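You operate a simulated robot arm through the tools that you are given. There is no shell and no other tool.

You run a simulated two-armed robot. Do the job below in one go: nothing can be reset, and whatever is moved stays where it is left.

JOB
Wipe up the spill on the top of the packing table with the striped cloth and put it back.

Only the result counts: the job must be done as asked and must still hold three seconds after the hand-in. Knocking over, shifting, dropping, spilling or breaking anything else fails it. Flat cloth is picked up by pressing the open fingertips on it (5 to 10 N) and closing them slowly along it; thin cloth reads only 2 to 8 mm in the jaws.

ROBOT AND FRAMES
Two 7-joint arms with two-finger parallel grippers on one trunk, on a base that moves. Base frame: it is fixed to the floor where the robot stands at the start and does not move with it; the origin is under the middle of the robot, x ahead of it, y to its left, z up. Units: m, rad, N and s.
The left shoulder is at the start at [0.1, 0.174, 1.107], the right one opposite. With the tool pointing down near the work surface each hand reaches from about 0.1 to 0.72 m from the robot's upright axis, wherever it stands, measured 20 degrees to its own side. Places, roughly: striped cloth [2.25, -2.25, 0.75]. Payload 3.6 kg a hand.
Tool frame (each hand has its own): the origin (TCP) lies between the finger pads and is the grasp point; the fingertips stand 0.03 m ahead of it; z points along the fingers, y is the line along which they close. The gripper opens to 0.11 m. The fingers are 0.02 m wide and 0.01 m thick; the gripper's body (0.048 by 0.112 m) begins 0.055 m behind the TCP.
Orientation is that of the tool frame in the base frame, as a unit quaternion [x, y, z, w]. With the fingers straight down and closing along the base's y, the tool's x points along the base's -x, its y along +y and its z along -z.

CONTROLS
- The arms move only by the tool send_rows. It takes "left_rows", "right_rows" or both (then of equal length, played together; a hand with none holds still); each is a list of rows, each an object (a shift or turn left out is 0, a gripper value left out holds the last) with "delta_pos": the shift along the tool's x, y, z in units of 25 mm (1.0 is 25 mm), a list of three; "rot": the turn, a rotation vector about the tool's x, y, z in units of 8 degrees (1.0 is 8 degrees), a list of three; "claw": the finger opening in mm, from 0 to 110. In form: [{"delta_pos": [tx, ty, tz], "rot": [rx, ry, rz], "claw": claw}, ...]. A call has 1 to 20 rows; each row shifts and turns the commanded pose from where the row before left it, along the tool's axes as they then stand. A call with a number of a shift or a turn outside -1 to 1 is refused whole. A row lasts 0.2 s, in which the tool goes at most 0.05 m and 0.15 rad; a call with a longer step from one row to the next is refused whole, and so is a gripper value outside its range. Where a pose cannot be reached the arm comes as near as it can. A force on the tool above 40 N (or 10 N above the force at the start of the call, whichever is more), or a blocked arm, ends the call early, and 0.2 s more pass. The fingers move at their own pace (about 0.153 m/s each) and stop on an object; they squeeze with about 21 N. The grip force told is the motor's: it shows also when the fingers shut on nothing. Time passes only in rows, and 0.2 s behind the last, so rows that do not move let the fingers close. The reply holds the time, the measured pose of the TCP, the force on the tool along the base axes, the opening and the grip force, in the units named above and with some noise, with the torque about the TCP (base axes, N m) and any sound that the robot's microphone picked up.
- Cameras (640 x 400 px; columns grow to the right, rows downward): "scene" is now at [0.1922, 0.0009, 1.275]; the picture's right is [0.02, -1.00, 0.00], its down [-0.71, -0.01, -0.70] and it looks along [0.70, 0.01, -0.71] (base axes); focal length 270 px, centre (320, 200). "left" rides on the left gripper at [0.072, -0.017, -0.103] in its tool frame; the picture's right is [0.23, 0.97, 0.00], its down [-0.76, 0.18, -0.62] and it looks along [-0.61, 0.14, 0.78] (tool axes); focal length 222 px, centre (320, 200). "right" rides on the right gripper at [0.072, 0.017, -0.103] in its tool frame; the picture's right is [-0.23, 0.97, 0.00], its down [-0.76, -0.18, -0.62] and it looks along [-0.61, -0.14, 0.78] (tool axes); focal length 222 px, centre (320, 200).
- grab_frame(camera): a new picture of that camera. The clock stands still meanwhile.
- slide_trunk(by): moves the trunk up (or, below 0, down) by that many m; the arms and the scene camera ride with it, the base frame stays. It gives what a move gives, with no picture.
- roll_base(legs): drives the robot by 1 to 6 legs, each [ahead, left, turn to the left] in m, m and rad, along the robot's own axes; the way and the turn of a leg run together, so that a leg with both is an arc; at most 1.5 m and 3.142 rad a leg. The arms and the cameras ride along, it lands a little off, and it stops where it bumps. It gives what a move gives.
- turn_head(pan, tilt): turns the head with the scene camera to pan (to the left, within 1.501 rad either way) and tilt (down, from -0.506 to 1.204), counted from straight ahead of the robot (the tilt from the chest, where the trunk bows). It gives what a move gives.
- point_at(camera, pixels): for up to 12 pixels [column, row] of the newest picture of that camera ("zoom" is the newest enlarged one), the place [x, y, z] in the base frame of the surface seen there, good to about 0.003 m, but the place of the scene camera against the robot may be out by one fixed shift of up to 0.012 m in any direction. The clock stands still meanwhile.
- close_up(camera, box): a new picture of the part [left, top, right, bottom] of that camera's present view, enlarged. The clock stands still meanwhile.
- sign_off(): hands the job in; it is judged then, once.

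Open the grippers and draw the arms clear of the work before you hand the job in, unless the task says otherwise.

The tools are called after "Emit:" as name(argument=value, ...) on one line, values as JSON. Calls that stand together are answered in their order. send_rows: Moves the arms, as the interface text tells. Its arguments: {"type":"object","properties":{"left_rows":{"type":"array","items":{"type":"object","properties":{"delta_pos":{"type":"array","items":{"type":"number"}},"rot":{"type":"array","items":{"type":"number"}},"claw":{"type":"number"}}}},"right_rows":{"type":"array","items":{"type":"object","properties":{"delta_pos":{"type":"array","items":{"type":"number"}},"rot":{"type":"array","items":{"type":"number"}},"claw":{"type":"number"}}}}},"required":[]} The other tools are called the same way: slide_trunk (by) moves the trunk up or down; roll_base (legs) drives the base; turn_head (pan, tilt) turns the head that bears the scene camera; grab_frame (camera) takes a picture; point_at (camera, pixels) gives the place of the surface under pixels of a picture; close_up (camera, box) takes an enlarged picture of a part of a camera's view; sign_off () hands the job in.

At the start:

```text
time: 0.0
left_ee_pos: [0.5032, 0.2728, 0.8825]
left_ee_rot: [-0.001, 1.0, 0.0, 0.0]
left_contact_force: [-0.1, -0.5, -0.6]
left_torque: [0.0, 0.04, 0.05]
left_opening: 0.1101
left_gripper_force: 0.0
right_ee_pos: [0.4442, -0.1703, 0.9055]
right_ee_rot: [0.0, 1.0, 0.0, -0.002]
right_contact_force: [0.3, -0.3, -0.3]
right_torque: [-0.04, 0.0, 0.0]
right_opening: 0.1101
right_gripper_force: 0.0
trunk travel left (down, up): [-0.225, 0.538]
robot x, y, heading: [-0.0027, -0.0006, 0.002]
head pan, tilt (commanded): [0.016, 0.789]
```

scene: 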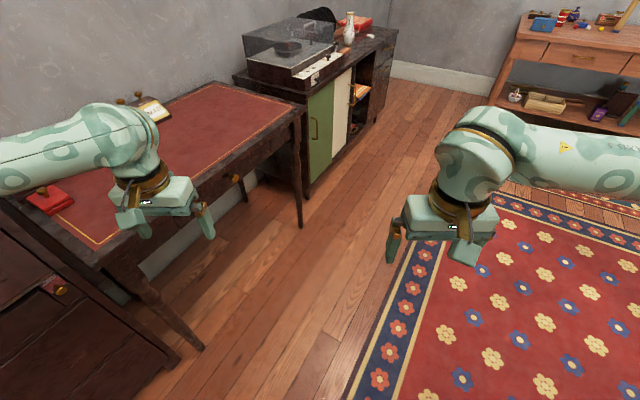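
right: 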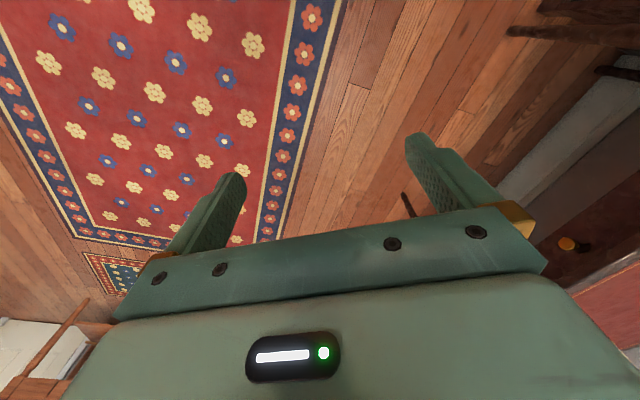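
left: 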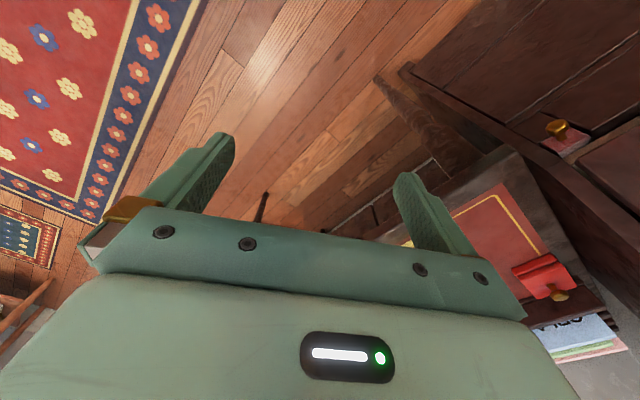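

The scene shows a desk at left, a sideboard with a turntable, and a workbench at the upper right (around 570,50). I turn the head right to look towards the striped cloth at [2.25, -2.25].

Emit:
turn_head(pan=-0.78, tilt=0.4)

Emit:
grab_frame(camera="scene")

```text
time: 1.1
left_ee_pos: [0.5024, 0.2719, 0.8823]
left_ee_rot: [-0.002, 1.0, 0.001, 0.0]
left_contact_force: [-0.6, 0.7, 0.9]
left_torque: [-0.02, 0.02, 0.0]
left_opening: 0.1099
left_gripper_force: 0.0
right_ee_pos: [0.4441, -0.1706, 0.9056]
right_ee_rot: [0.001, 1.0, -0.001, 0.0]
right_contact_force: [0.1, 0.1, 0.6]
right_torque: [-0.06, -0.01, -0.01]
right_opening: 0.1101
right_gripper_force: 0.0
trunk travel left (down, up): [-0.225, 0.538]
robot x, y, heading: [-0.0045, -0.0013, -0.001]
head pan, tilt (commanded): [-0.78, 0.4]
```

```text
taken
```

scene: 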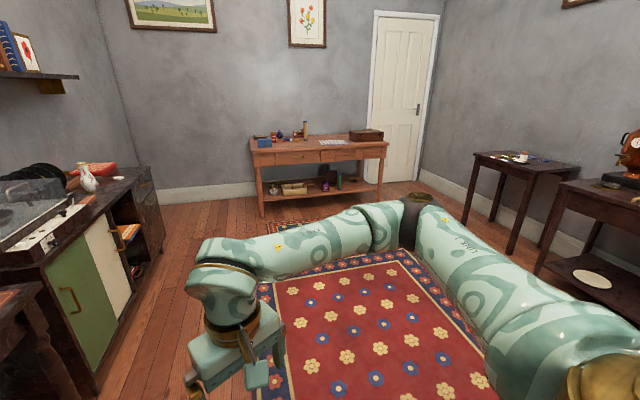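

I see a bench at (318,150), a small table at (525,165), and a table with a sewing machine at (620,180). I zoom on these to find the striped cloth and the packing table.

Emit:
close_up(camera="scene", box=[240, 110, 400, 210])

Emit:
point_at(camera="scene", pixels=[[260, 150], [330, 142], [385, 142], [478, 155], [575, 165], [520, 158], [600, 190], [635, 195], [330, 270]])

Emit:
close_up(camera="scene", box=[450, 110, 640, 229])

```text
4.00 times, centred on (320, 160) of scene
```

zoom: 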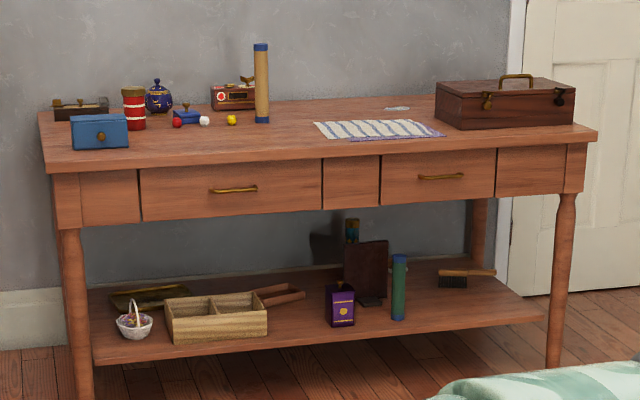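

```text
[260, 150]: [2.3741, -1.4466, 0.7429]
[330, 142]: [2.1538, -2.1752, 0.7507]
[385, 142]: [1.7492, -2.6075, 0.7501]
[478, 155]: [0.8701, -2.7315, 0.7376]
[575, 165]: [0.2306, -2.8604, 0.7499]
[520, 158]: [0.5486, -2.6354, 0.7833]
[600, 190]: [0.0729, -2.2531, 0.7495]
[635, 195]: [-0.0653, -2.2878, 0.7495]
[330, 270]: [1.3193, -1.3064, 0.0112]
```

```text
3.36 times, centred on (545, 170) of scene
```

zoom: 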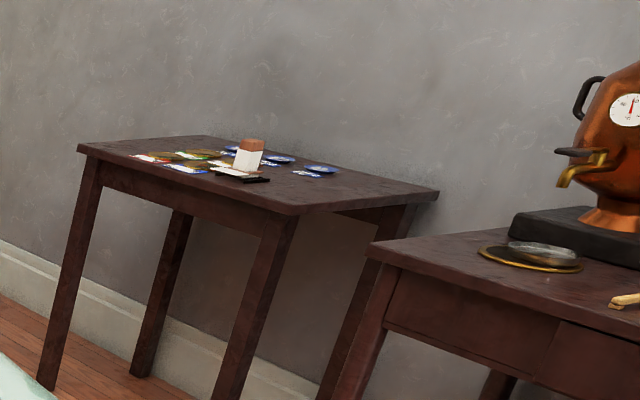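

The first zoom shows the striped cloth at zoom (378,129) on the bench, with a pale puddle at zoom (397,108) behind it. I check the places of those, then look at the rest of the room.

Emit:
close_up(camera="scene", box=[300, 120, 396, 180])

Emit:
point_at(camera="scene", pixels=[[339, 137], [333, 142], [319, 141], [350, 143], [327, 145], [343, 140], [264, 138], [367, 131], [321, 120], [305, 130]])

```text
6.67 times, centred on (348, 150) of scene
```

zoom: 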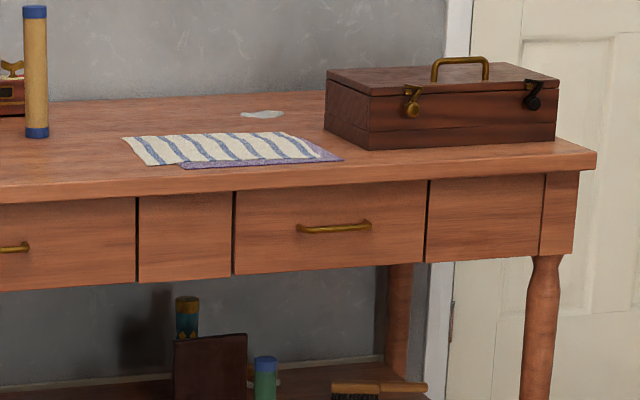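

```text
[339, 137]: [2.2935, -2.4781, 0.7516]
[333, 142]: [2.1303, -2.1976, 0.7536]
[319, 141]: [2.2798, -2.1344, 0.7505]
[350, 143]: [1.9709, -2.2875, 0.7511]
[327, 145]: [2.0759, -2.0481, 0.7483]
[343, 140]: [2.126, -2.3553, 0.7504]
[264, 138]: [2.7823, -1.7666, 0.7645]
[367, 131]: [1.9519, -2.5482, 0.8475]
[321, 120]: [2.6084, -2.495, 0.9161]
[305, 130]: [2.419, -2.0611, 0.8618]
```

The cloth lies around (2.13,-2.2) and a puddle near (2.29,-2.48) on the bench, with a brown box to its right and a tube to the left. I raise the trunk to clear the tabletop and look at the remaining surroundings before driving.

Emit:
slide_trunk(by=0.2)

Emit:
turn_head(pan=-1.5, tilt=0.4)

Emit:
grab_frame(camera="scene")

Emit:
turn_head(pan=0.6, tilt=0.5)

Emit:
grab_frame(camera="scene")

```text
time: 3.3
left_ee_pos: [0.5021, 0.2722, 1.0822]
left_ee_rot: [-0.001, 1.0, 0.001, 0.0]
left_contact_force: [-0.4, 0.5, 0.2]
left_torque: [-0.01, 0.02, -0.01]
left_opening: 0.11
left_gripper_force: 0.1
right_ee_pos: [0.443, -0.1708, 1.1035]
right_ee_rot: [0.0, 1.0, 0.0, -0.002]
right_contact_force: [-0.2, 0.2, -0.1]
right_torque: [0.03, -0.02, 0.0]
right_opening: 0.1101
right_gripper_force: 0.0
trunk travel left (down, up): [-0.425, 0.338]
robot x, y, heading: [-0.0007, 0.0, 0.001]
head pan, tilt (commanded): [-0.78, 0.4]
```

```text
time: 4.4
left_ee_pos: [0.5028, 0.272, 1.0813]
left_ee_rot: [-0.001, 1.0, 0.0, 0.001]
left_contact_force: [-0.9, 0.3, 0.1]
left_torque: [-0.04, 0.02, 0.0]
left_opening: 0.1101
left_gripper_force: 0.1
right_ee_pos: [0.4428, -0.1691, 1.1038]
right_ee_rot: [0.0, 1.0, -0.001, 0.0]
right_contact_force: [-0.2, 0.0, 0.1]
right_torque: [0.04, -0.01, 0.04]
right_opening: 0.1099
right_gripper_force: 0.0
trunk travel left (down, up): [-0.425, 0.338]
robot x, y, heading: [0.0001, -0.0017, 0.001]
head pan, tilt (commanded): [-1.499, 0.4]
```

```text
taken
```

scene: 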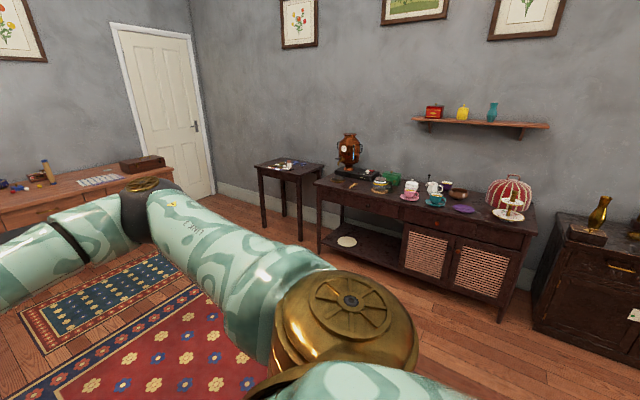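

```text
time: 6.4
left_ee_pos: [0.503, 0.2725, 1.0824]
left_ee_rot: [-0.001, 1.0, 0.0, 0.0]
left_contact_force: [0.2, 0.9, -0.2]
left_torque: [-0.01, 0.02, -0.01]
left_opening: 0.1098
left_gripper_force: 0.0
right_ee_pos: [0.4441, -0.1694, 1.104]
right_ee_rot: [0.0, 1.0, 0.0, 0.0]
right_contact_force: [0.7, 0.4, -0.4]
right_torque: [-0.03, 0.02, 0.0]
right_opening: 0.11
right_gripper_force: 0.1
trunk travel left (down, up): [-0.425, 0.338]
robot x, y, heading: [0.0011, -0.0037, 0.003]
head pan, tilt (commanded): [0.6, 0.499]
```

```text
taken
```

scene: 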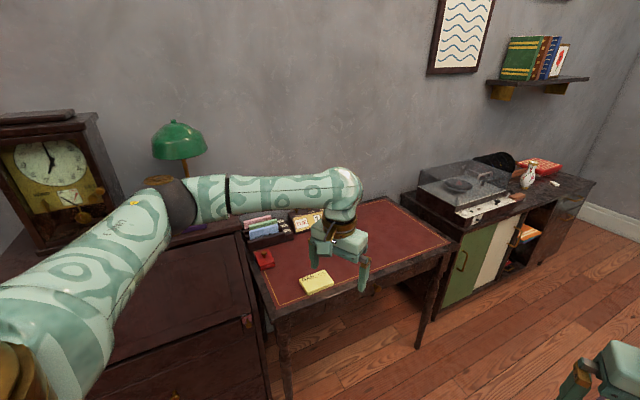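

The bench by the door holds the cloth and puddle with tubes and packing boxes, so that is the packing table. Before turning I check how far the desk, cabinet and lamp at the left (e.g. (100,200), (180,140)) are from the robot.

Emit:
point_at(camera="scene", pixels=[[100, 130], [180, 135], [240, 240], [280, 310], [450, 250], [316, 280], [130, 215], [90, 230]])

Emit:
turn_head(pan=1.5, tilt=0.6)

Emit:
grab_frame(camera="scene")

```text
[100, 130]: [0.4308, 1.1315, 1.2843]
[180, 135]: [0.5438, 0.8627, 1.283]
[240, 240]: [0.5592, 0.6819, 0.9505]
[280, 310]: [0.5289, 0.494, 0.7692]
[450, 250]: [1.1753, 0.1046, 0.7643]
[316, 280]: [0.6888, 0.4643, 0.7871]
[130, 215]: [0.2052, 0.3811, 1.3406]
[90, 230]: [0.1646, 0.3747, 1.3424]
```

```text
time: 7.6
left_ee_pos: [0.5033, 0.2715, 1.0828]
left_ee_rot: [-0.001, 1.0, 0.0, 0.0]
left_contact_force: [-0.2, -0.1, 0.3]
left_torque: [0.04, -0.02, -0.01]
left_opening: 0.1102
left_gripper_force: 0.0
right_ee_pos: [0.4438, -0.1699, 1.1041]
right_ee_rot: [0.0, 1.0, 0.0, 0.0]
right_contact_force: [0.4, -0.1, 0.5]
right_torque: [-0.01, 0.01, -0.01]
right_opening: 0.11
right_gripper_force: 0.0
trunk travel left (down, up): [-0.425, 0.338]
robot x, y, heading: [-0.0017, 0.0012, -0.003]
head pan, tilt (commanded): [1.499, 0.6]
```

```text
taken
```

scene: 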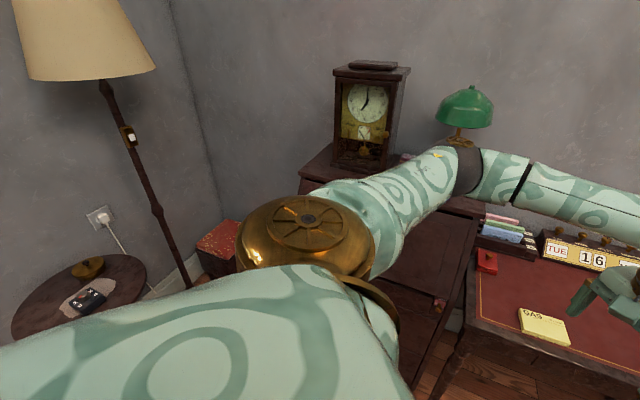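

Nothing stands within the swing of the arms when turning right. I turn right and drive across the carpet towards the bench, stopping short of it.

Emit:
roll_base(legs=[[0, 0, -0.98], [1.0, 0, 0], [0.95, 0, 0], [0, 0, 0.49]])

Emit:
turn_head(pan=0.0, tilt=0.55)

Emit:
grab_frame(camera="scene")

```text
time: 21.3
left_ee_pos: [1.6611, -1.6242, 1.0823]
left_ee_rot: [0.24, 0.971, 0.0, 0.001]
left_contact_force: [-0.3, -0.2, 0.4]
left_torque: [-0.01, -0.02, 0.01]
left_opening: 0.1101
left_gripper_force: 0.0
right_ee_pos: [1.4029, -1.9881, 1.1041]
right_ee_rot: [0.241, 0.971, 0.001, 0.0]
right_contact_force: [0.2, -1.5, -0.1]
right_torque: [0.01, 0.01, -0.01]
right_opening: 0.1099
right_gripper_force: 0.0
trunk travel left (down, up): [-0.425, 0.338]
robot x, y, heading: [1.0892, -1.63, -0.49]
head pan, tilt (commanded): [1.499, 0.6]
```

```text
time: 22.9
left_ee_pos: [1.6615, -1.6252, 1.0828]
left_ee_rot: [0.241, 0.971, 0.0, 0.0]
left_contact_force: [0.4, 1.0, -0.7]
left_torque: [0.02, 0.02, -0.04]
left_opening: 0.1102
left_gripper_force: 0.1
right_ee_pos: [1.4029, -1.9888, 1.105]
right_ee_rot: [0.24, 0.971, 0.0, -0.001]
right_contact_force: [-0.4, -0.1, 0.4]
right_torque: [-0.01, 0.01, 0.01]
right_opening: 0.1098
right_gripper_force: 0.0
trunk travel left (down, up): [-0.425, 0.338]
robot x, y, heading: [1.09, -1.6318, -0.485]
head pan, tilt (commanded): [0.0, 0.55]
```

```text
taken
```

scene: 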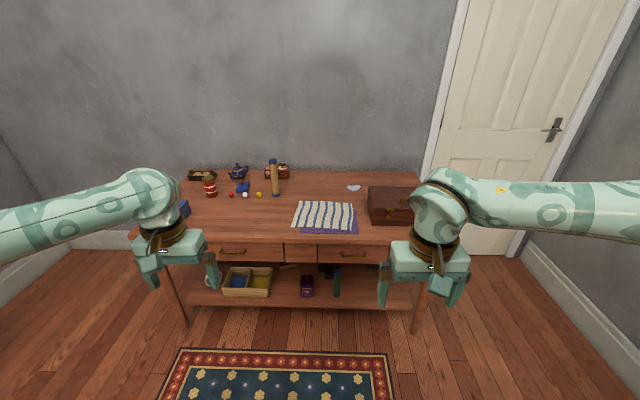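

The bench is now square ahead: cloth at (325,216), puddle at (354,187), box at (390,205). I zoom in on it.

Emit:
close_up(camera="scene", box=[180, 150, 420, 300])

Emit:
close_up(camera="scene", box=[280, 170, 424, 260])

```text
2.67 times, centred on (300, 225) of scene
```

zoom: 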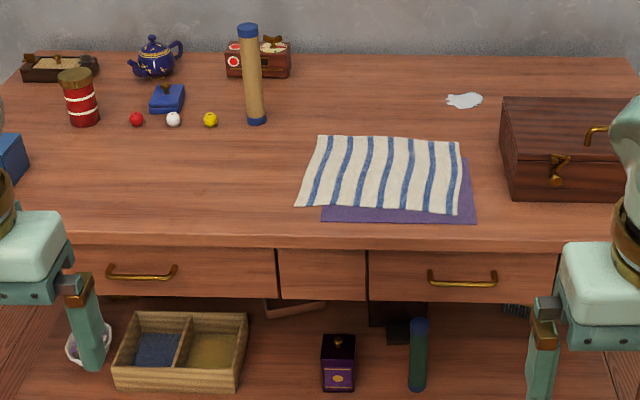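

```text
4.44 times, centred on (352, 215) of scene
```

zoom: 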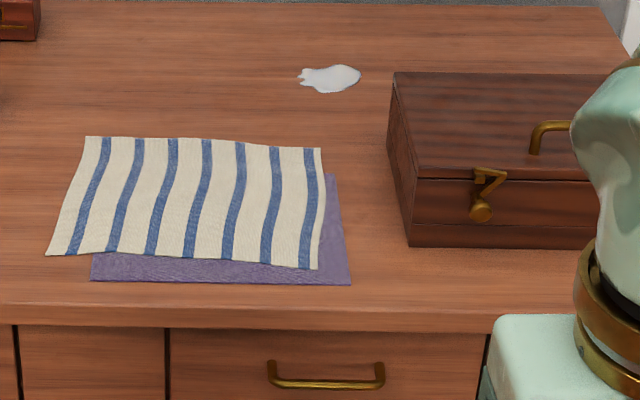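

The striped cloth lies partly on a purple cloth, and a white puddle sits behind near the box. I measure corners of both cloths, the puddle outline, box and table edges from the newest zoom.

Emit:
point_at(camera="zoom", pixels=[[87, 138], [319, 150], [316, 267], [48, 253], [93, 278], [348, 283], [330, 176], [200, 195], [300, 75], [358, 75], [330, 66], [335, 92]])

Emit:
point_at(camera="zoom", pixels=[[394, 72], [411, 245], [389, 120], [160, 320], [490, 328], [150, 3], [320, 205], [300, 260], [140, 270], [60, 200], [600, 12], [300, 300]])

```text
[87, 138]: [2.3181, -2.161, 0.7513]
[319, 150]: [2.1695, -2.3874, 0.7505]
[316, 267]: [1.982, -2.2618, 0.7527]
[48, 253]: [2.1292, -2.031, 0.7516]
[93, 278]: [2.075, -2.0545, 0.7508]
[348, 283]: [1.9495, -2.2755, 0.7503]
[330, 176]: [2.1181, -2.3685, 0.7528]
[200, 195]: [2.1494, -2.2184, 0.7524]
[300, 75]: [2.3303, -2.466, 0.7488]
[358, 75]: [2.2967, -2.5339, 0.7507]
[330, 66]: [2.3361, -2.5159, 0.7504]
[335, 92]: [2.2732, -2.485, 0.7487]
```

```text
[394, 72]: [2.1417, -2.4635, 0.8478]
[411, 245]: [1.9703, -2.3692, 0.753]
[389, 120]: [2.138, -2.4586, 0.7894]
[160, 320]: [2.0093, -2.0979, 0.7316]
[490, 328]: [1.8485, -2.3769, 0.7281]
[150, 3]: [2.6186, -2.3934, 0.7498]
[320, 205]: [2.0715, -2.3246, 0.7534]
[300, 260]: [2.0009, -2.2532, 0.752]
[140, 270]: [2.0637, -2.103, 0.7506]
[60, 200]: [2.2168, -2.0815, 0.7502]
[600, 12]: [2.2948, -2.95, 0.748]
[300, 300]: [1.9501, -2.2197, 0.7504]
```

The table runs at -30°, front edge at depth 2.78 m, spill about 0.47 m in from the edge. I check the lower shelf's front edge and legs, to know how near the base may come, and look down at my own base.

Emit:
close_up(camera="scene", box=[140, 220, 460, 400])

Emit:
turn_head(pan=0.0, tilt=1.2)

Emit:
grab_frame(camera="scene")

```text
2.00 times, centred on (300, 310) of scene
```

zoom: 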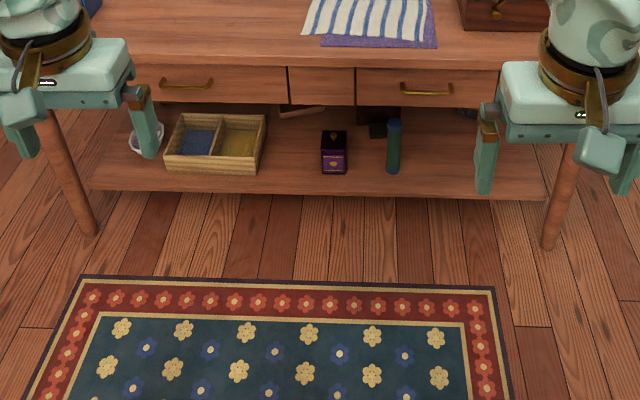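

```text
time: 23.9
left_ee_pos: [1.6621, -1.625, 1.0836]
left_ee_rot: [0.241, 0.971, 0.0, 0.0]
left_contact_force: [0.4, 0.5, -0.2]
left_torque: [0.0, 0.01, 0.03]
left_opening: 0.1097
left_gripper_force: 0.1
right_ee_pos: [1.4027, -1.9877, 1.1044]
right_ee_rot: [0.24, 0.971, -0.001, 0.0]
right_contact_force: [0.0, 0.5, 0.3]
right_torque: [0.04, 0.01, 0.0]
right_opening: 0.11
right_gripper_force: 0.1
trunk travel left (down, up): [-0.425, 0.338]
robot x, y, heading: [1.0911, -1.6299, -0.486]
head pan, tilt (commanded): [0.0, 1.201]
```

```text
taken
```

scene: 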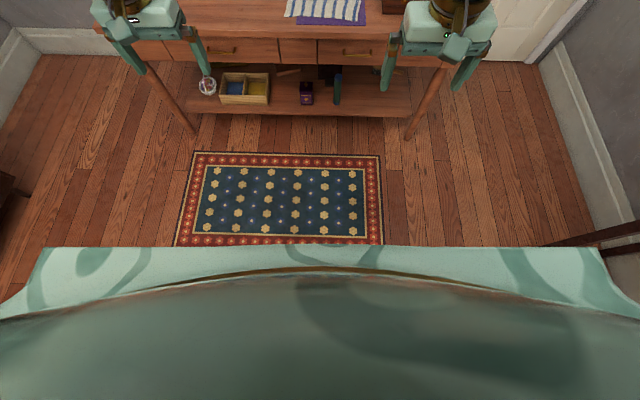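

The body hides the base. I measure the shelf's front edge (row ~113) and the leg feet (row ~133) in the current picture.

Emit:
point_at(camera="scene", pixels=[[300, 112], [300, 118], [250, 105], [192, 132], [411, 137], [270, 48], [305, 85], [320, 245]])

```text
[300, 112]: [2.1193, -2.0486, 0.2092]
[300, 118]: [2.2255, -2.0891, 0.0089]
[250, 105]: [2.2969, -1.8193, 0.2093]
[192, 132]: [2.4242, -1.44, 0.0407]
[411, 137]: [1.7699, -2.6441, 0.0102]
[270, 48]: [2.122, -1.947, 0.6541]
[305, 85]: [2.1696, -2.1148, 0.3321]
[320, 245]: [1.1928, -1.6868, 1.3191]
```

The shelf edge lies at depth ~2.86, just behind the table's front edge. To know how far my base sticks out before approaching, I tilt the right hand so its camera looks back down at the base.

Emit:
send_rows(right_rows=[{"rot": [0, 1, 0]}, {"rot": [0, 1, 0]}, {"rot": [0, 1, 0]}, {"rot": [0, 1, 0]}, {"rot": [0, 1, 0]}])

Emit:
grab_frame(camera="right")

```text
time: 25.1
left_ee_pos: [1.6618, -1.6256, 1.0821]
left_ee_rot: [0.241, 0.971, 0.0, 0.001]
left_contact_force: [-0.1, -0.1, 0.2]
left_torque: [-0.01, -0.01, -0.01]
left_opening: 0.1099
left_gripper_force: 0.1
right_ee_pos: [1.372, -1.9777, 1.1001]
right_ee_rot: [0.229, 0.923, 0.076, -0.301]
right_contact_force: [-0.4, -1.0, -0.7]
right_torque: [0.01, 0.0, -0.01]
right_opening: 0.1103
right_gripper_force: 0.1
right hand out of reach, approached as far as the arm can: row 4, 5
trunk travel left (down, up): [-0.425, 0.338]
robot x, y, heading: [1.0888, -1.6281, -0.485]
head pan, tilt (commanded): [0.0, 1.201]
```

```text
taken
```

right: 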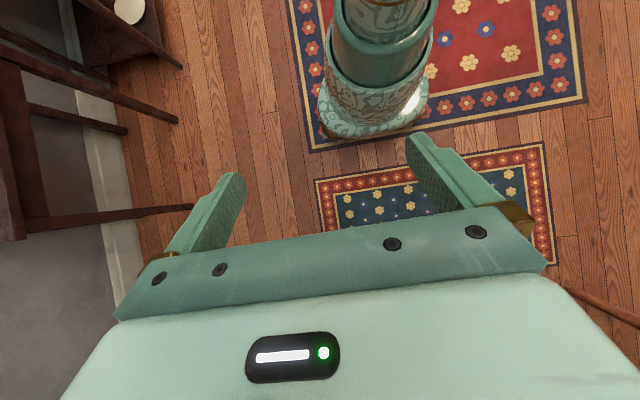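

The base is visible as a slim column at (375,90). I measure its front and lower rim.

Emit:
point_at(camera="right", pixels=[[375, 130], [330, 128], [425, 115], [375, 80], [350, 95], [320, 115], [430, 90], [380, 60]])

```text
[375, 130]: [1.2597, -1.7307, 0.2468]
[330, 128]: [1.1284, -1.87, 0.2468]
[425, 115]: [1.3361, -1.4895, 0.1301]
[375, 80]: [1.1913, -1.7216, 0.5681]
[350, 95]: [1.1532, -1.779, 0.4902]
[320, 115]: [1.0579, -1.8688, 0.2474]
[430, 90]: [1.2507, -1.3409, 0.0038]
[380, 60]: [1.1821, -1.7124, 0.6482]
```

The base's front face is about 0.20 m ahead of the axis. I zoom to measure its lowest rim more exactly.

Emit:
close_up(camera="right", box=[280, 50, 472, 170])

Emit:
point_at(camera="zoom", pixels=[[200, 300], [250, 290], [320, 280], [380, 265], [440, 245], [160, 285], [145, 270], [485, 200], [300, 268], [420, 230]])

```text
3.33 times, centred on (376, 110) of right
```

zoom: 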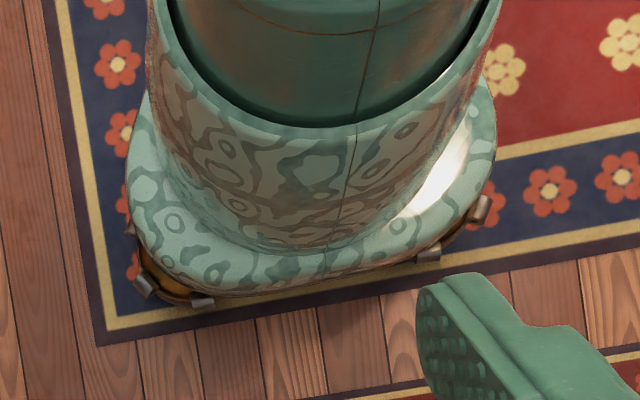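

```text
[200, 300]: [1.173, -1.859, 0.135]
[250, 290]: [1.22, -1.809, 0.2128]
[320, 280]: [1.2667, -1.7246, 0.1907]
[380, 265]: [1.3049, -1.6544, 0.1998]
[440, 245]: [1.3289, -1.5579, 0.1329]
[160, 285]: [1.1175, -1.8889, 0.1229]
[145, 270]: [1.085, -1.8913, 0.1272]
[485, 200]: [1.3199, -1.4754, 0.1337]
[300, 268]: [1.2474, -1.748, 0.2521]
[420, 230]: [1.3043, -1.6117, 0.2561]
```

Base front is 0.205 m ahead of the axis, so I can stand with the axis at depth ~2.58 and still clear the shelf by 7 cm. I straighten the right hand and drive in part of the way, then check.

Emit:
send_rows(right_rows=[{"rot": [0, -1, 0]}, {"rot": [0, -1, 0]}, {"rot": [0, -1, 0]}, {"rot": [0, -1, 0]}, {"rot": [0, -1, 0]}])

Emit:
roll_base(legs=[[0, 0, -0.038], [0.4, 0.085, 0], [0.3, 0, 0]])

Emit:
turn_head(pan=0.0, tilt=0.85)

Emit:
grab_frame(camera="scene")

```text
time: 26.3
left_ee_pos: [1.6601, -1.6251, 1.0833]
left_ee_rot: [0.241, 0.971, 0.0, 0.0]
left_contact_force: [-0.1, -0.1, -0.8]
left_torque: [0.02, 0.0, 0.03]
left_opening: 0.1101
left_gripper_force: 0.1
right_ee_pos: [1.3734, -1.9768, 1.0988]
right_ee_rot: [0.24, 0.97, -0.009, 0.034]
right_contact_force: [-0.8, -0.1, 0.1]
right_torque: [0.0, -0.01, 0.0]
right_opening: 0.1099
right_gripper_force: 0.1
trunk travel left (down, up): [-0.425, 0.338]
robot x, y, heading: [1.0933, -1.6306, -0.486]
head pan, tilt (commanded): [0.0, 1.201]
```

```text
time: 30.9
left_ee_pos: [2.3057, -1.9258, 1.0825]
left_ee_rot: [0.26, 0.966, 0.0, 0.0]
left_contact_force: [0.3, -0.7, 0.4]
left_torque: [0.02, -0.02, 0.02]
left_opening: 0.1101
left_gripper_force: 0.1
right_ee_pos: [2.0038, -2.2658, 1.0987]
right_ee_rot: [0.261, 0.965, -0.01, 0.032]
right_contact_force: [-0.4, -0.4, -0.8]
right_torque: [0.0, 0.02, -0.01]
right_opening: 0.1099
right_gripper_force: 0.0
trunk travel left (down, up): [-0.425, 0.338]
robot x, y, heading: [1.736, -1.9057, -0.529]
head pan, tilt (commanded): [0.0, 1.201]
```

```text
time: 31.7
left_ee_pos: [2.3052, -1.9246, 1.0836]
left_ee_rot: [0.26, 0.966, 0.0, 0.0]
left_contact_force: [-0.3, 1.2, 0.2]
left_torque: [0.03, 0.01, -0.01]
left_opening: 0.1099
left_gripper_force: 0.0
right_ee_pos: [2.0025, -2.2652, 1.0999]
right_ee_rot: [0.261, 0.965, -0.009, 0.033]
right_contact_force: [-0.9, -0.1, 0.4]
right_torque: [-0.01, 0.03, 0.0]
right_opening: 0.11
right_gripper_force: 0.0
trunk travel left (down, up): [-0.425, 0.338]
robot x, y, heading: [1.7371, -1.9037, -0.527]
head pan, tilt (commanded): [0.0, 0.85]
```

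```text
taken
```

scene: 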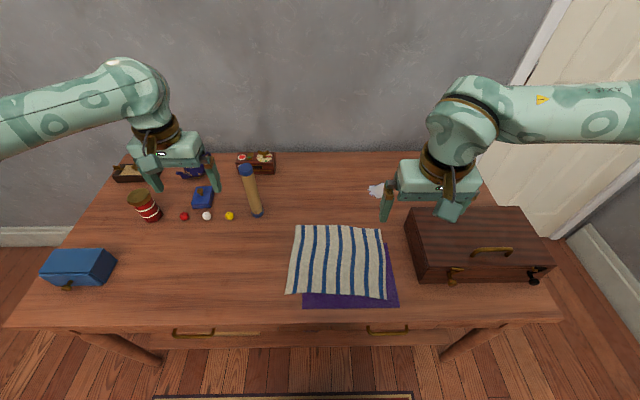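

From here the cloth spans (290..388, 225..300), purple cloth shows at its right/front, puddle at (376,190). I zoom for exact corners.

Emit:
close_up(camera="scene", box=[272, 170, 432, 330])

Emit:
close_up(camera="scene", box=[260, 170, 436, 280])

```text
2.50 times, centred on (352, 250) of scene
```

zoom: 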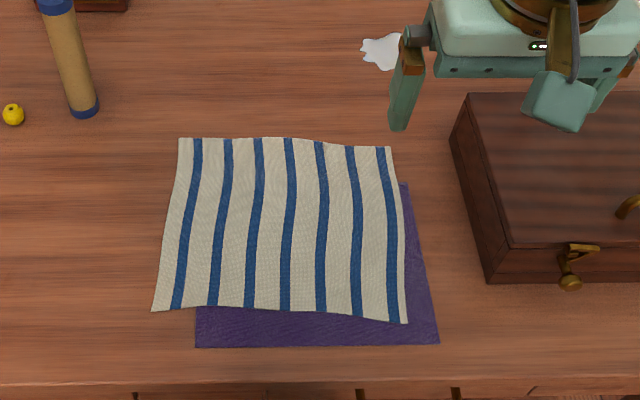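

```text
3.64 times, centred on (348, 225) of scene
```

zoom: 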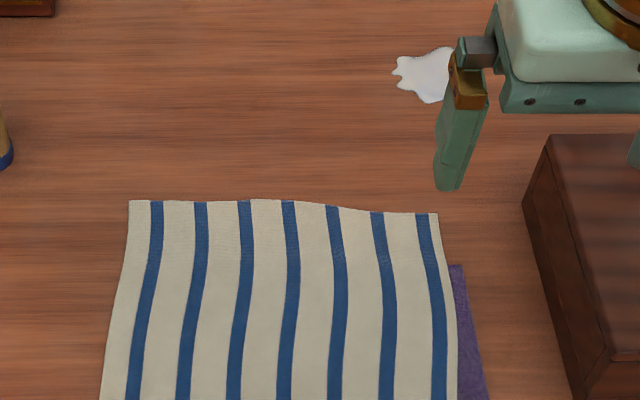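

I read the corner places of both cloths, the puddle's left part, the tube base and the box.

Emit:
point_at(camera="zoom", pixels=[[134, 205], [435, 216], [460, 270], [470, 300], [395, 70], [428, 100], [445, 52], [5, 165], [526, 200], [550, 140], [290, 206], [345, 212]])

Emit:
point_at(camera="scene", pixels=[[287, 293], [386, 297], [303, 307], [398, 305], [335, 255], [290, 260], [387, 260], [256, 217], [245, 167], [330, 322], [390, 263]])

```text
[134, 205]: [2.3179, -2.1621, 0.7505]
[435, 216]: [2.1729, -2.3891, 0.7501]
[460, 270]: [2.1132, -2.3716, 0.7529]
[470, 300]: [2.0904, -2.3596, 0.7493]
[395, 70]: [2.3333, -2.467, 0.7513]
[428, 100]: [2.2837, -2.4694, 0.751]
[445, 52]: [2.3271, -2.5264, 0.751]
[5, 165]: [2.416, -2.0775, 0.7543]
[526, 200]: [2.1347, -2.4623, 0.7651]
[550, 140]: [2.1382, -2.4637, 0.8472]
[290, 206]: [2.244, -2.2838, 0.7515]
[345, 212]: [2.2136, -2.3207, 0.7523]
```

```text
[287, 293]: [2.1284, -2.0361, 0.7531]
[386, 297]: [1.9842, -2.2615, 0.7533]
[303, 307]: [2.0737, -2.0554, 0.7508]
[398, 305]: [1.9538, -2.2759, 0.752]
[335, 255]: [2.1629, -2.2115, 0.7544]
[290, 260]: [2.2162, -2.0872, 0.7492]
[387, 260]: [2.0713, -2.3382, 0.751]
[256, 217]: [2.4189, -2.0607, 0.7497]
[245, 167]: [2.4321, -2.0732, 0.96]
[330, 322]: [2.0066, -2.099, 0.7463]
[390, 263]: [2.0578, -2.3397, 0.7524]
```

Robot stands at depth 2.456, lateral 0.78 in table terms; the tube (top z≈0.97) stands just ahead of the left hand. I move the left hand 0.2 m right, over the cloth's left side, before closing in.

Emit:
send_rows(left_rows=[{"delta_pos": [0, -1, 0]}, {"delta_pos": [0, -1, 0]}, {"delta_pos": [0, -1, 0]}, {"delta_pos": [0, -1, 0]}, {"delta_pos": [0, -1, 0]}, {"delta_pos": [0, -1, 0]}, {"delta_pos": [0, -1, 0]}, {"delta_pos": [0, -1, 0]}])

Emit:
roll_base(legs=[[0.12, 0, 0]])

Emit:
grab_frame(camera="scene")

```text
time: 33.5
left_ee_pos: [2.2043, -2.0983, 1.0834]
left_ee_rot: [0.261, 0.965, 0.0, 0.0]
left_contact_force: [-0.3, -0.5, 0.0]
left_torque: [0.02, 0.02, 0.0]
left_opening: 0.1101
left_gripper_force: 0.0
right_ee_pos: [2.0023, -2.2655, 1.0993]
right_ee_rot: [0.261, 0.965, -0.008, 0.033]
right_contact_force: [-0.5, -0.2, -0.2]
right_torque: [0.04, 0.02, 0.03]
right_opening: 0.1102
right_gripper_force: 0.0
trunk travel left (down, up): [-0.425, 0.338]
robot x, y, heading: [1.7346, -1.9092, -0.526]
head pan, tilt (commanded): [0.0, 0.85]
```

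```text
time: 34.8
left_ee_pos: [2.309, -2.1574, 1.0832]
left_ee_rot: [0.26, 0.966, 0.0, 0.0]
left_contact_force: [0.6, -0.3, -0.5]
left_torque: [0.01, -0.01, 0.02]
left_opening: 0.1099
left_gripper_force: 0.0
right_ee_pos: [2.1086, -2.3253, 1.0987]
right_ee_rot: [0.26, 0.965, -0.009, 0.033]
right_contact_force: [0.6, -1.0, 0.2]
right_torque: [0.03, 0.01, 0.0]
right_opening: 0.11
right_gripper_force: 0.0
trunk travel left (down, up): [-0.425, 0.338]
robot x, y, heading: [1.8365, -1.9657, -0.53]
head pan, tilt (commanded): [0.0, 0.85]
```

```text
taken
```

scene: 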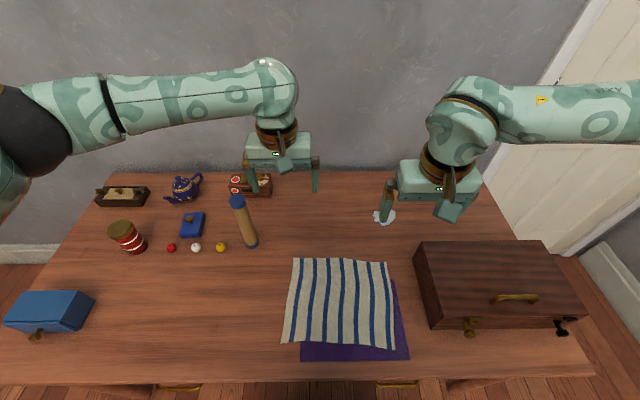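

Now at depth 2.573. Before lowering the trunk I check the heights of the forearms' undersides and of the tube and box handle.

Emit:
point_at(camera="scene", pixels=[[200, 120], [240, 115], [270, 110], [150, 125], [278, 140], [280, 150], [465, 120], [450, 150], [540, 120], [517, 296], [237, 198], [241, 205]])

```text
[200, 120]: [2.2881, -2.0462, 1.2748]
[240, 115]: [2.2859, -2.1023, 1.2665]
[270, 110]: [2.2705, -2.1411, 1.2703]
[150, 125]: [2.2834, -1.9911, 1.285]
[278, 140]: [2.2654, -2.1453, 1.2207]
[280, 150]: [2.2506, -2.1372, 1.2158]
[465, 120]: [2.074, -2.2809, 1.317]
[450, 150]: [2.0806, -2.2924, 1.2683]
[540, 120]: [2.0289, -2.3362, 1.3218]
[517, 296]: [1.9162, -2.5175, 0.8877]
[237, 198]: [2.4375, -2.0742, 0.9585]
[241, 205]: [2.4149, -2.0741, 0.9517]
```

Forearm undersides sit ~0.19 m above the TCPs, tube top is 0.96, box handle 0.888. I trim the hand positions, straighten the right hand's 4° tilt, then lower the trunk 0.2 m.

Emit:
send_rows(left_rows=[{"delta_pos": [0.5, -0.6, 0]}, {"delta_pos": [0.45, -0.6, 0]}, {"delta_pos": [0, 0, 0]}], right_rows=[{"delta_pos": [-1, 0.3, 0], "rot": [0, 0.49, 0]}, {"delta_pos": [-1, 0.3, 0]}, {"delta_pos": [-0.6, 0, 0]}])

Emit:
slide_trunk(by=-0.2)

Emit:
turn_head(pan=0.0, tilt=0.95)

Emit:
grab_frame(camera="scene")

Emit:
grab_frame(camera="right")

Emit:
grab_frame(camera="left")

```text
time: 35.5
left_ee_pos: [2.2736, -2.1712, 1.0802]
left_ee_rot: [0.26, 0.966, -0.001, 0.0]
left_contact_force: [1.0, -0.2, -0.7]
left_torque: [0.01, 0.01, 0.0]
left_opening: 0.11
left_gripper_force: 0.1
right_ee_pos: [2.1715, -2.345, 1.1005]
right_ee_rot: [0.261, 0.965, 0.0, 0.001]
right_contact_force: [-0.9, -0.1, -0.6]
right_torque: [0.0, -0.03, -0.01]
right_opening: 0.1098
right_gripper_force: 0.0
trunk travel left (down, up): [-0.425, 0.338]
robot x, y, heading: [1.8385, -1.9687, -0.522]
head pan, tilt (commanded): [0.0, 0.85]
```

```text
time: 37.7
left_ee_pos: [2.2733, -2.171, 0.883]
left_ee_rot: [0.26, 0.966, 0.0, 0.001]
left_contact_force: [-0.8, 1.1, -0.3]
left_torque: [-0.02, -0.01, 0.01]
left_opening: 0.1097
left_gripper_force: 0.0
right_ee_pos: [2.1711, -2.3445, 0.9017]
right_ee_rot: [0.26, 0.965, 0.0, 0.0]
right_contact_force: [-0.7, -0.5, 0.6]
right_torque: [0.0, -0.02, -0.01]
right_opening: 0.11
right_gripper_force: 0.0
trunk travel left (down, up): [-0.225, 0.538]
robot x, y, heading: [1.8359, -1.9688, -0.529]
head pan, tilt (commanded): [0.0, 0.85]
```

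```text
time: 38.4
left_ee_pos: [2.2724, -2.1716, 0.8823]
left_ee_rot: [0.261, 0.965, 0.0, 0.0]
left_contact_force: [-0.5, -0.7, 0.4]
left_torque: [-0.05, 0.0, 0.0]
left_opening: 0.1098
left_gripper_force: 0.1
right_ee_pos: [2.1699, -2.3454, 0.9007]
right_ee_rot: [0.26, 0.966, 0.0, 0.001]
right_contact_force: [-0.1, -0.1, -0.4]
right_torque: [0.0, -0.02, -0.01]
right_opening: 0.1098
right_gripper_force: 0.1
trunk travel left (down, up): [-0.225, 0.538]
robot x, y, heading: [1.8383, -1.9645, -0.53]
head pan, tilt (commanded): [0.0, 0.949]
```

```text
taken
```

scene: 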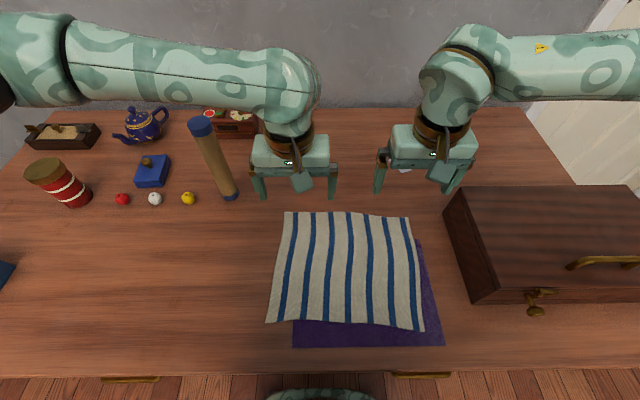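

```text
taken
```

right: 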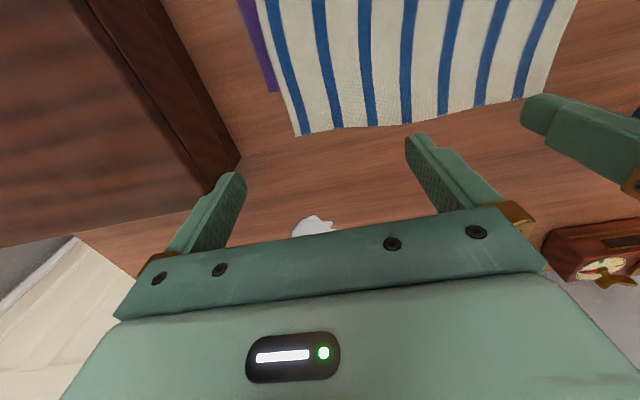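

```text
taken
```

left: 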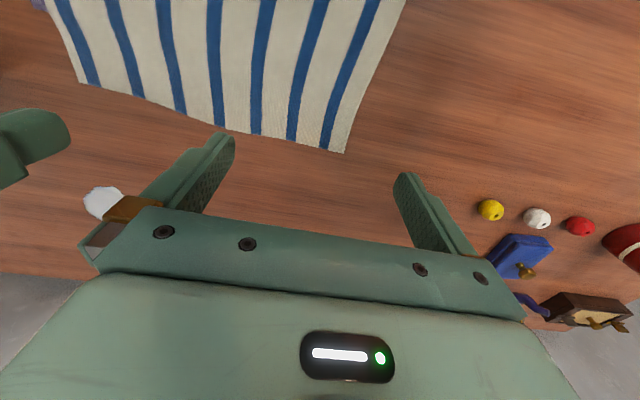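

The wrist cameras have no offset, so I use them: right view shows the striped back-right corner at (299,135), purple's back corner at (271,92), puddle at (312,225); left view shows the back-left corner at (343,152).

Emit:
point_at(camera="right", pixels=[[301, 132], [272, 90], [268, 60], [400, 118], [520, 95], [295, 230], [325, 222], [313, 218], [237, 158], [285, 80]])

Emit:
point_at(camera="left", pixels=[[341, 149], [250, 130], [180, 110], [82, 80], [375, 70], [400, 10], [100, 200], [40, 4]])

Emit:
point_at(camera="scene", pixels=[[287, 214], [408, 220], [270, 319], [422, 328], [295, 344], [441, 343], [420, 243], [331, 195], [378, 190], [260, 195]])

```text
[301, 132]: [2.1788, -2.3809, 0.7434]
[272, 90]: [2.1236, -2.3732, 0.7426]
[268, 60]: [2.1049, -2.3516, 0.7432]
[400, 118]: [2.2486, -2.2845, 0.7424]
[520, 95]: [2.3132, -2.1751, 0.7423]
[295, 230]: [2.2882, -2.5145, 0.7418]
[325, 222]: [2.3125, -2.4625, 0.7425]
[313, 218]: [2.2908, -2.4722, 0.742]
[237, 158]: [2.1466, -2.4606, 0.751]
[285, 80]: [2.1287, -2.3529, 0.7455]
```

```text
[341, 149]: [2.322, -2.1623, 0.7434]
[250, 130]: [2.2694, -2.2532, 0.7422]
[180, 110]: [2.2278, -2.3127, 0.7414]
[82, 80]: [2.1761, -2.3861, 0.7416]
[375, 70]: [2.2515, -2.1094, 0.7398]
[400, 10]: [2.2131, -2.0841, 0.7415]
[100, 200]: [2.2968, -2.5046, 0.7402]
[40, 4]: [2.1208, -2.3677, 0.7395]
```

```text
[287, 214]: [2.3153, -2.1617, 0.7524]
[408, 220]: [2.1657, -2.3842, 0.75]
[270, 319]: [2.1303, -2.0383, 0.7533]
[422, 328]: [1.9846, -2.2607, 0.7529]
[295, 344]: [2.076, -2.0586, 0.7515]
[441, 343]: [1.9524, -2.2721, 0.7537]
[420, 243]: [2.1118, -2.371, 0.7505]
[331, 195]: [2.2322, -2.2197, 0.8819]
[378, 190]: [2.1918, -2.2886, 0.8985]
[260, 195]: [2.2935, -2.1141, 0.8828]
```

Wrist cameras put the table top at z≈0.742 (scene reads 9 mm high), and both hands are already at the back margin (d≈3.052), clear of purple's back edge (d≈3.025). I check the left forearm against the tube, and set both openings to 40 mm while shifting slightly inward.

Emit:
point_at(camera="scene", pixels=[[200, 104], [170, 104], [230, 106], [200, 60], [200, 48], [202, 120], [212, 130], [232, 195]])

Emit:
send_rows(left_rows=[{"delta_pos": [0, -0.32, 0.5], "claw": 40}, {"delta_pos": [0, 0, 0.5]}], right_rows=[{"delta_pos": [0, 0.5, 0.8], "claw": 40}, {"delta_pos": [0, 0, 0.9]}])

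Emit:
grab_frame(camera="scene")

```text
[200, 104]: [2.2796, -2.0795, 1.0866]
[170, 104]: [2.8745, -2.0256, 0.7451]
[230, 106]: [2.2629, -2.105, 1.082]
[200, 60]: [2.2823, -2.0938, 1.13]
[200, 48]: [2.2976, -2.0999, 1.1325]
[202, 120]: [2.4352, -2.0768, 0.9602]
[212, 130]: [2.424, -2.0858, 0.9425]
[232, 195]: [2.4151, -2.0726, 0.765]
```

```text
time: 39.0
left_ee_pos: [2.2701, -2.1779, 0.8558]
left_ee_rot: [0.26, 0.966, 0.0, 0.0]
left_contact_force: [-0.4, 0.0, 0.9]
left_torque: [-0.01, 0.02, 0.0]
left_opening: 0.0403
left_gripper_force: 0.1
right_ee_pos: [2.1768, -2.3349, 0.8577]
right_ee_rot: [0.259, 0.966, -0.001, 0.001]
right_contact_force: [0.1, 0.0, 0.1]
right_torque: [-0.01, 0.0, 0.01]
right_opening: 0.0405
right_gripper_force: 0.0
trunk travel left (down, up): [-0.225, 0.538]
robot x, y, heading: [1.8372, -1.9677, -0.527]
head pan, tilt (commanded): [0.0, 0.949]
```

```text
taken
```

scene: 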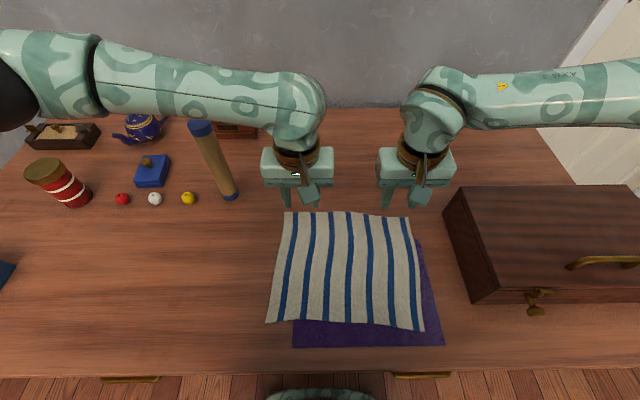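

Forearm passes about 0.1 m in front of the tube and above its top, so it is clear. I lower both hands to just above the cloth (TCP z≈0.783).

Emit:
send_rows(left_rows=[{"delta_pos": [0, 0, 1]}, {"delta_pos": [0, 0, 1]}, {"delta_pos": [0, 0, 0.6]}, {"delta_pos": [0, 0, 0.2]}, {}], right_rows=[{"delta_pos": [0, 0, 1]}, {"delta_pos": [0, 0, 1]}, {"delta_pos": [0, 0, 0.7]}, {"delta_pos": [0, 0, 0.2]}, {}])

Emit:
grab_frame(camera="right")

Emit:
grab_frame(camera="left")

Emit:
grab_frame(camera="scene")

```text
time: 40.2
left_ee_pos: [2.269, -2.1792, 0.7872]
left_ee_rot: [0.26, 0.966, 0.0, 0.0]
left_contact_force: [0.7, -0.9, 0.3]
left_torque: [0.03, -0.01, 0.02]
left_opening: 0.0399
left_gripper_force: 0.1
right_ee_pos: [2.177, -2.3332, 0.7836]
right_ee_rot: [0.261, 0.965, 0.0, 0.0]
right_contact_force: [-0.7, -0.3, 0.5]
right_torque: [0.03, 0.03, -0.01]
right_opening: 0.0401
right_gripper_force: 0.1
trunk travel left (down, up): [-0.225, 0.538]
robot x, y, heading: [1.837, -1.9709, -0.528]
head pan, tilt (commanded): [0.0, 0.949]
```

```text
taken
```

right: 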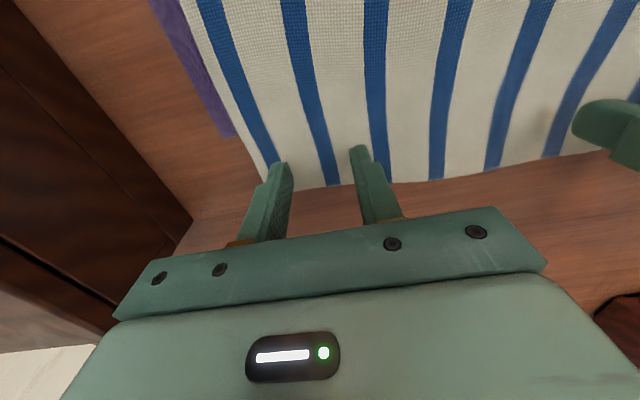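

```text
taken
```

left: 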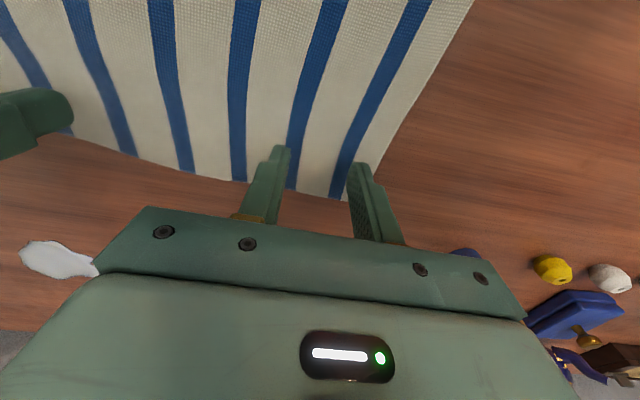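

```text
taken
```

scene: 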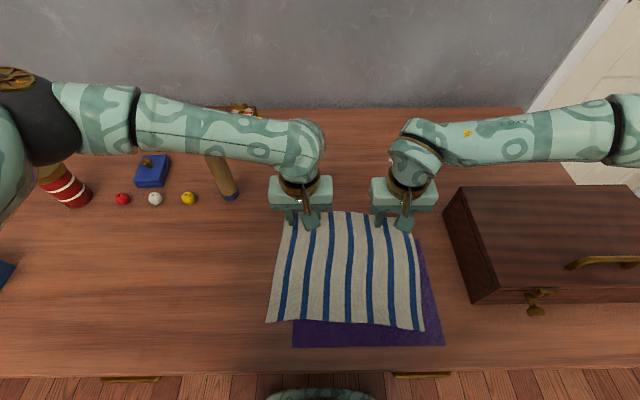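

Both fingertip pairs hover ~1 cm above the cloth's back margin. I lower them gently towards contact and watch the vertical force.

Emit:
send_rows(left_rows=[{"delta_pos": [0, 0, 0.16]}, {"delta_pos": [0, 0, 0.14]}, {"delta_pos": [0, 0, 0.1]}, {"delta_pos": [0, 0, 0.06]}, {}], right_rows=[{"delta_pos": [0, 0, 0.12]}, {"delta_pos": [0, 0, 0.1]}, {"delta_pos": [0, 0, 0.08]}, {"delta_pos": [0, 0, 0.04]}, {}])

```text
time: 41.4
left_ee_pos: [2.2688, -2.1784, 0.7759]
left_ee_rot: [0.261, 0.965, -0.001, 0.0]
left_contact_force: [-0.3, 0.1, -0.4]
left_torque: [0.03, 0.0, -0.02]
left_opening: 0.0398
left_gripper_force: 0.1
right_ee_pos: [2.1777, -2.3333, 0.7768]
right_ee_rot: [0.26, 0.966, 0.0, -0.001]
right_contact_force: [0.5, 1.3, -0.2]
right_torque: [0.0, 0.0, -0.01]
right_opening: 0.0401
right_gripper_force: 0.1
trunk travel left (down, up): [-0.225, 0.538]
robot x, y, heading: [1.8398, -1.9672, -0.529]
head pan, tilt (commanded): [0.0, 0.949]
```

No contact yet at 0.776. I go on down 3 mm.

Emit:
send_rows(left_rows=[{"delta_pos": [0, 0, 0.06]}, {"delta_pos": [0, 0, 0.06]}, {}], right_rows=[{"delta_pos": [0, 0, 0.06]}, {"delta_pos": [0, 0, 0.06]}, {}])

```text
time: 42.2
left_ee_pos: [2.2684, -2.1789, 0.7727]
left_ee_rot: [0.261, 0.965, 0.0, 0.0]
left_contact_force: [-0.5, -0.2, 0.0]
left_torque: [-0.03, 0.0, 0.02]
left_opening: 0.0401
left_gripper_force: 0.1
right_ee_pos: [2.1762, -2.3342, 0.7745]
right_ee_rot: [0.261, 0.965, 0.0, 0.0]
right_contact_force: [-0.4, -0.4, 0.4]
right_torque: [0.0, -0.01, -0.02]
right_opening: 0.0399
right_gripper_force: 0.0
trunk travel left (down, up): [-0.225, 0.538]
robot x, y, heading: [1.8419, -1.9682, -0.524]
head pan, tilt (commanded): [0.0, 0.949]
```

Still no force at 0.773/0.774. Another 2 mm down on both.

Emit:
send_rows(left_rows=[{"delta_pos": [0, 0, 0.04]}, {"delta_pos": [0, 0, 0.04]}, {}], right_rows=[{"delta_pos": [0, 0, 0.04]}, {"delta_pos": [0, 0, 0.04]}, {}])

```text
time: 43.0
left_ee_pos: [2.2679, -2.1783, 0.7722]
left_ee_rot: [0.26, 0.966, -0.001, 0.001]
left_contact_force: [-1.5, 2.3, 8.0]
left_torque: [0.16, -0.03, 0.02]
left_opening: 0.04
left_gripper_force: 0.1
right_ee_pos: [2.1765, -2.3341, 0.7734]
right_ee_rot: [0.261, 0.965, -0.001, 0.001]
right_contact_force: [0.2, 0.4, 0.2]
right_torque: [0.01, -0.02, -0.01]
right_opening: 0.0401
right_gripper_force: 0.1
trunk travel left (down, up): [-0.225, 0.538]
robot x, y, heading: [1.84, -1.966, -0.522]
head pan, tilt (commanded): [0.0, 0.949]
```

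The left hand presses with 8 N; the right has no contact yet. I lower only the right by 2 mm.

Emit:
send_rows(right_rows=[{"delta_pos": [0, 0, 0.04]}, {"delta_pos": [0, 0, 0.04]}, {}])

```text
time: 43.8
left_ee_pos: [2.2689, -2.1791, 0.7716]
left_ee_rot: [0.261, 0.965, -0.001, 0.001]
left_contact_force: [0.4, 0.8, 10.3]
left_torque: [0.17, -0.06, 0.03]
left_opening: 0.0401
left_gripper_force: 0.0
right_ee_pos: [2.1763, -2.3335, 0.7715]
right_ee_rot: [0.26, 0.966, 0.0, 0.001]
right_contact_force: [-0.6, 1.5, 5.0]
right_torque: [0.01, 0.0, 0.01]
right_opening: 0.0402
right_gripper_force: 0.1
trunk travel left (down, up): [-0.225, 0.538]
robot x, y, heading: [1.837, -1.9671, -0.523]
head pan, tilt (commanded): [0.0, 0.949]
```

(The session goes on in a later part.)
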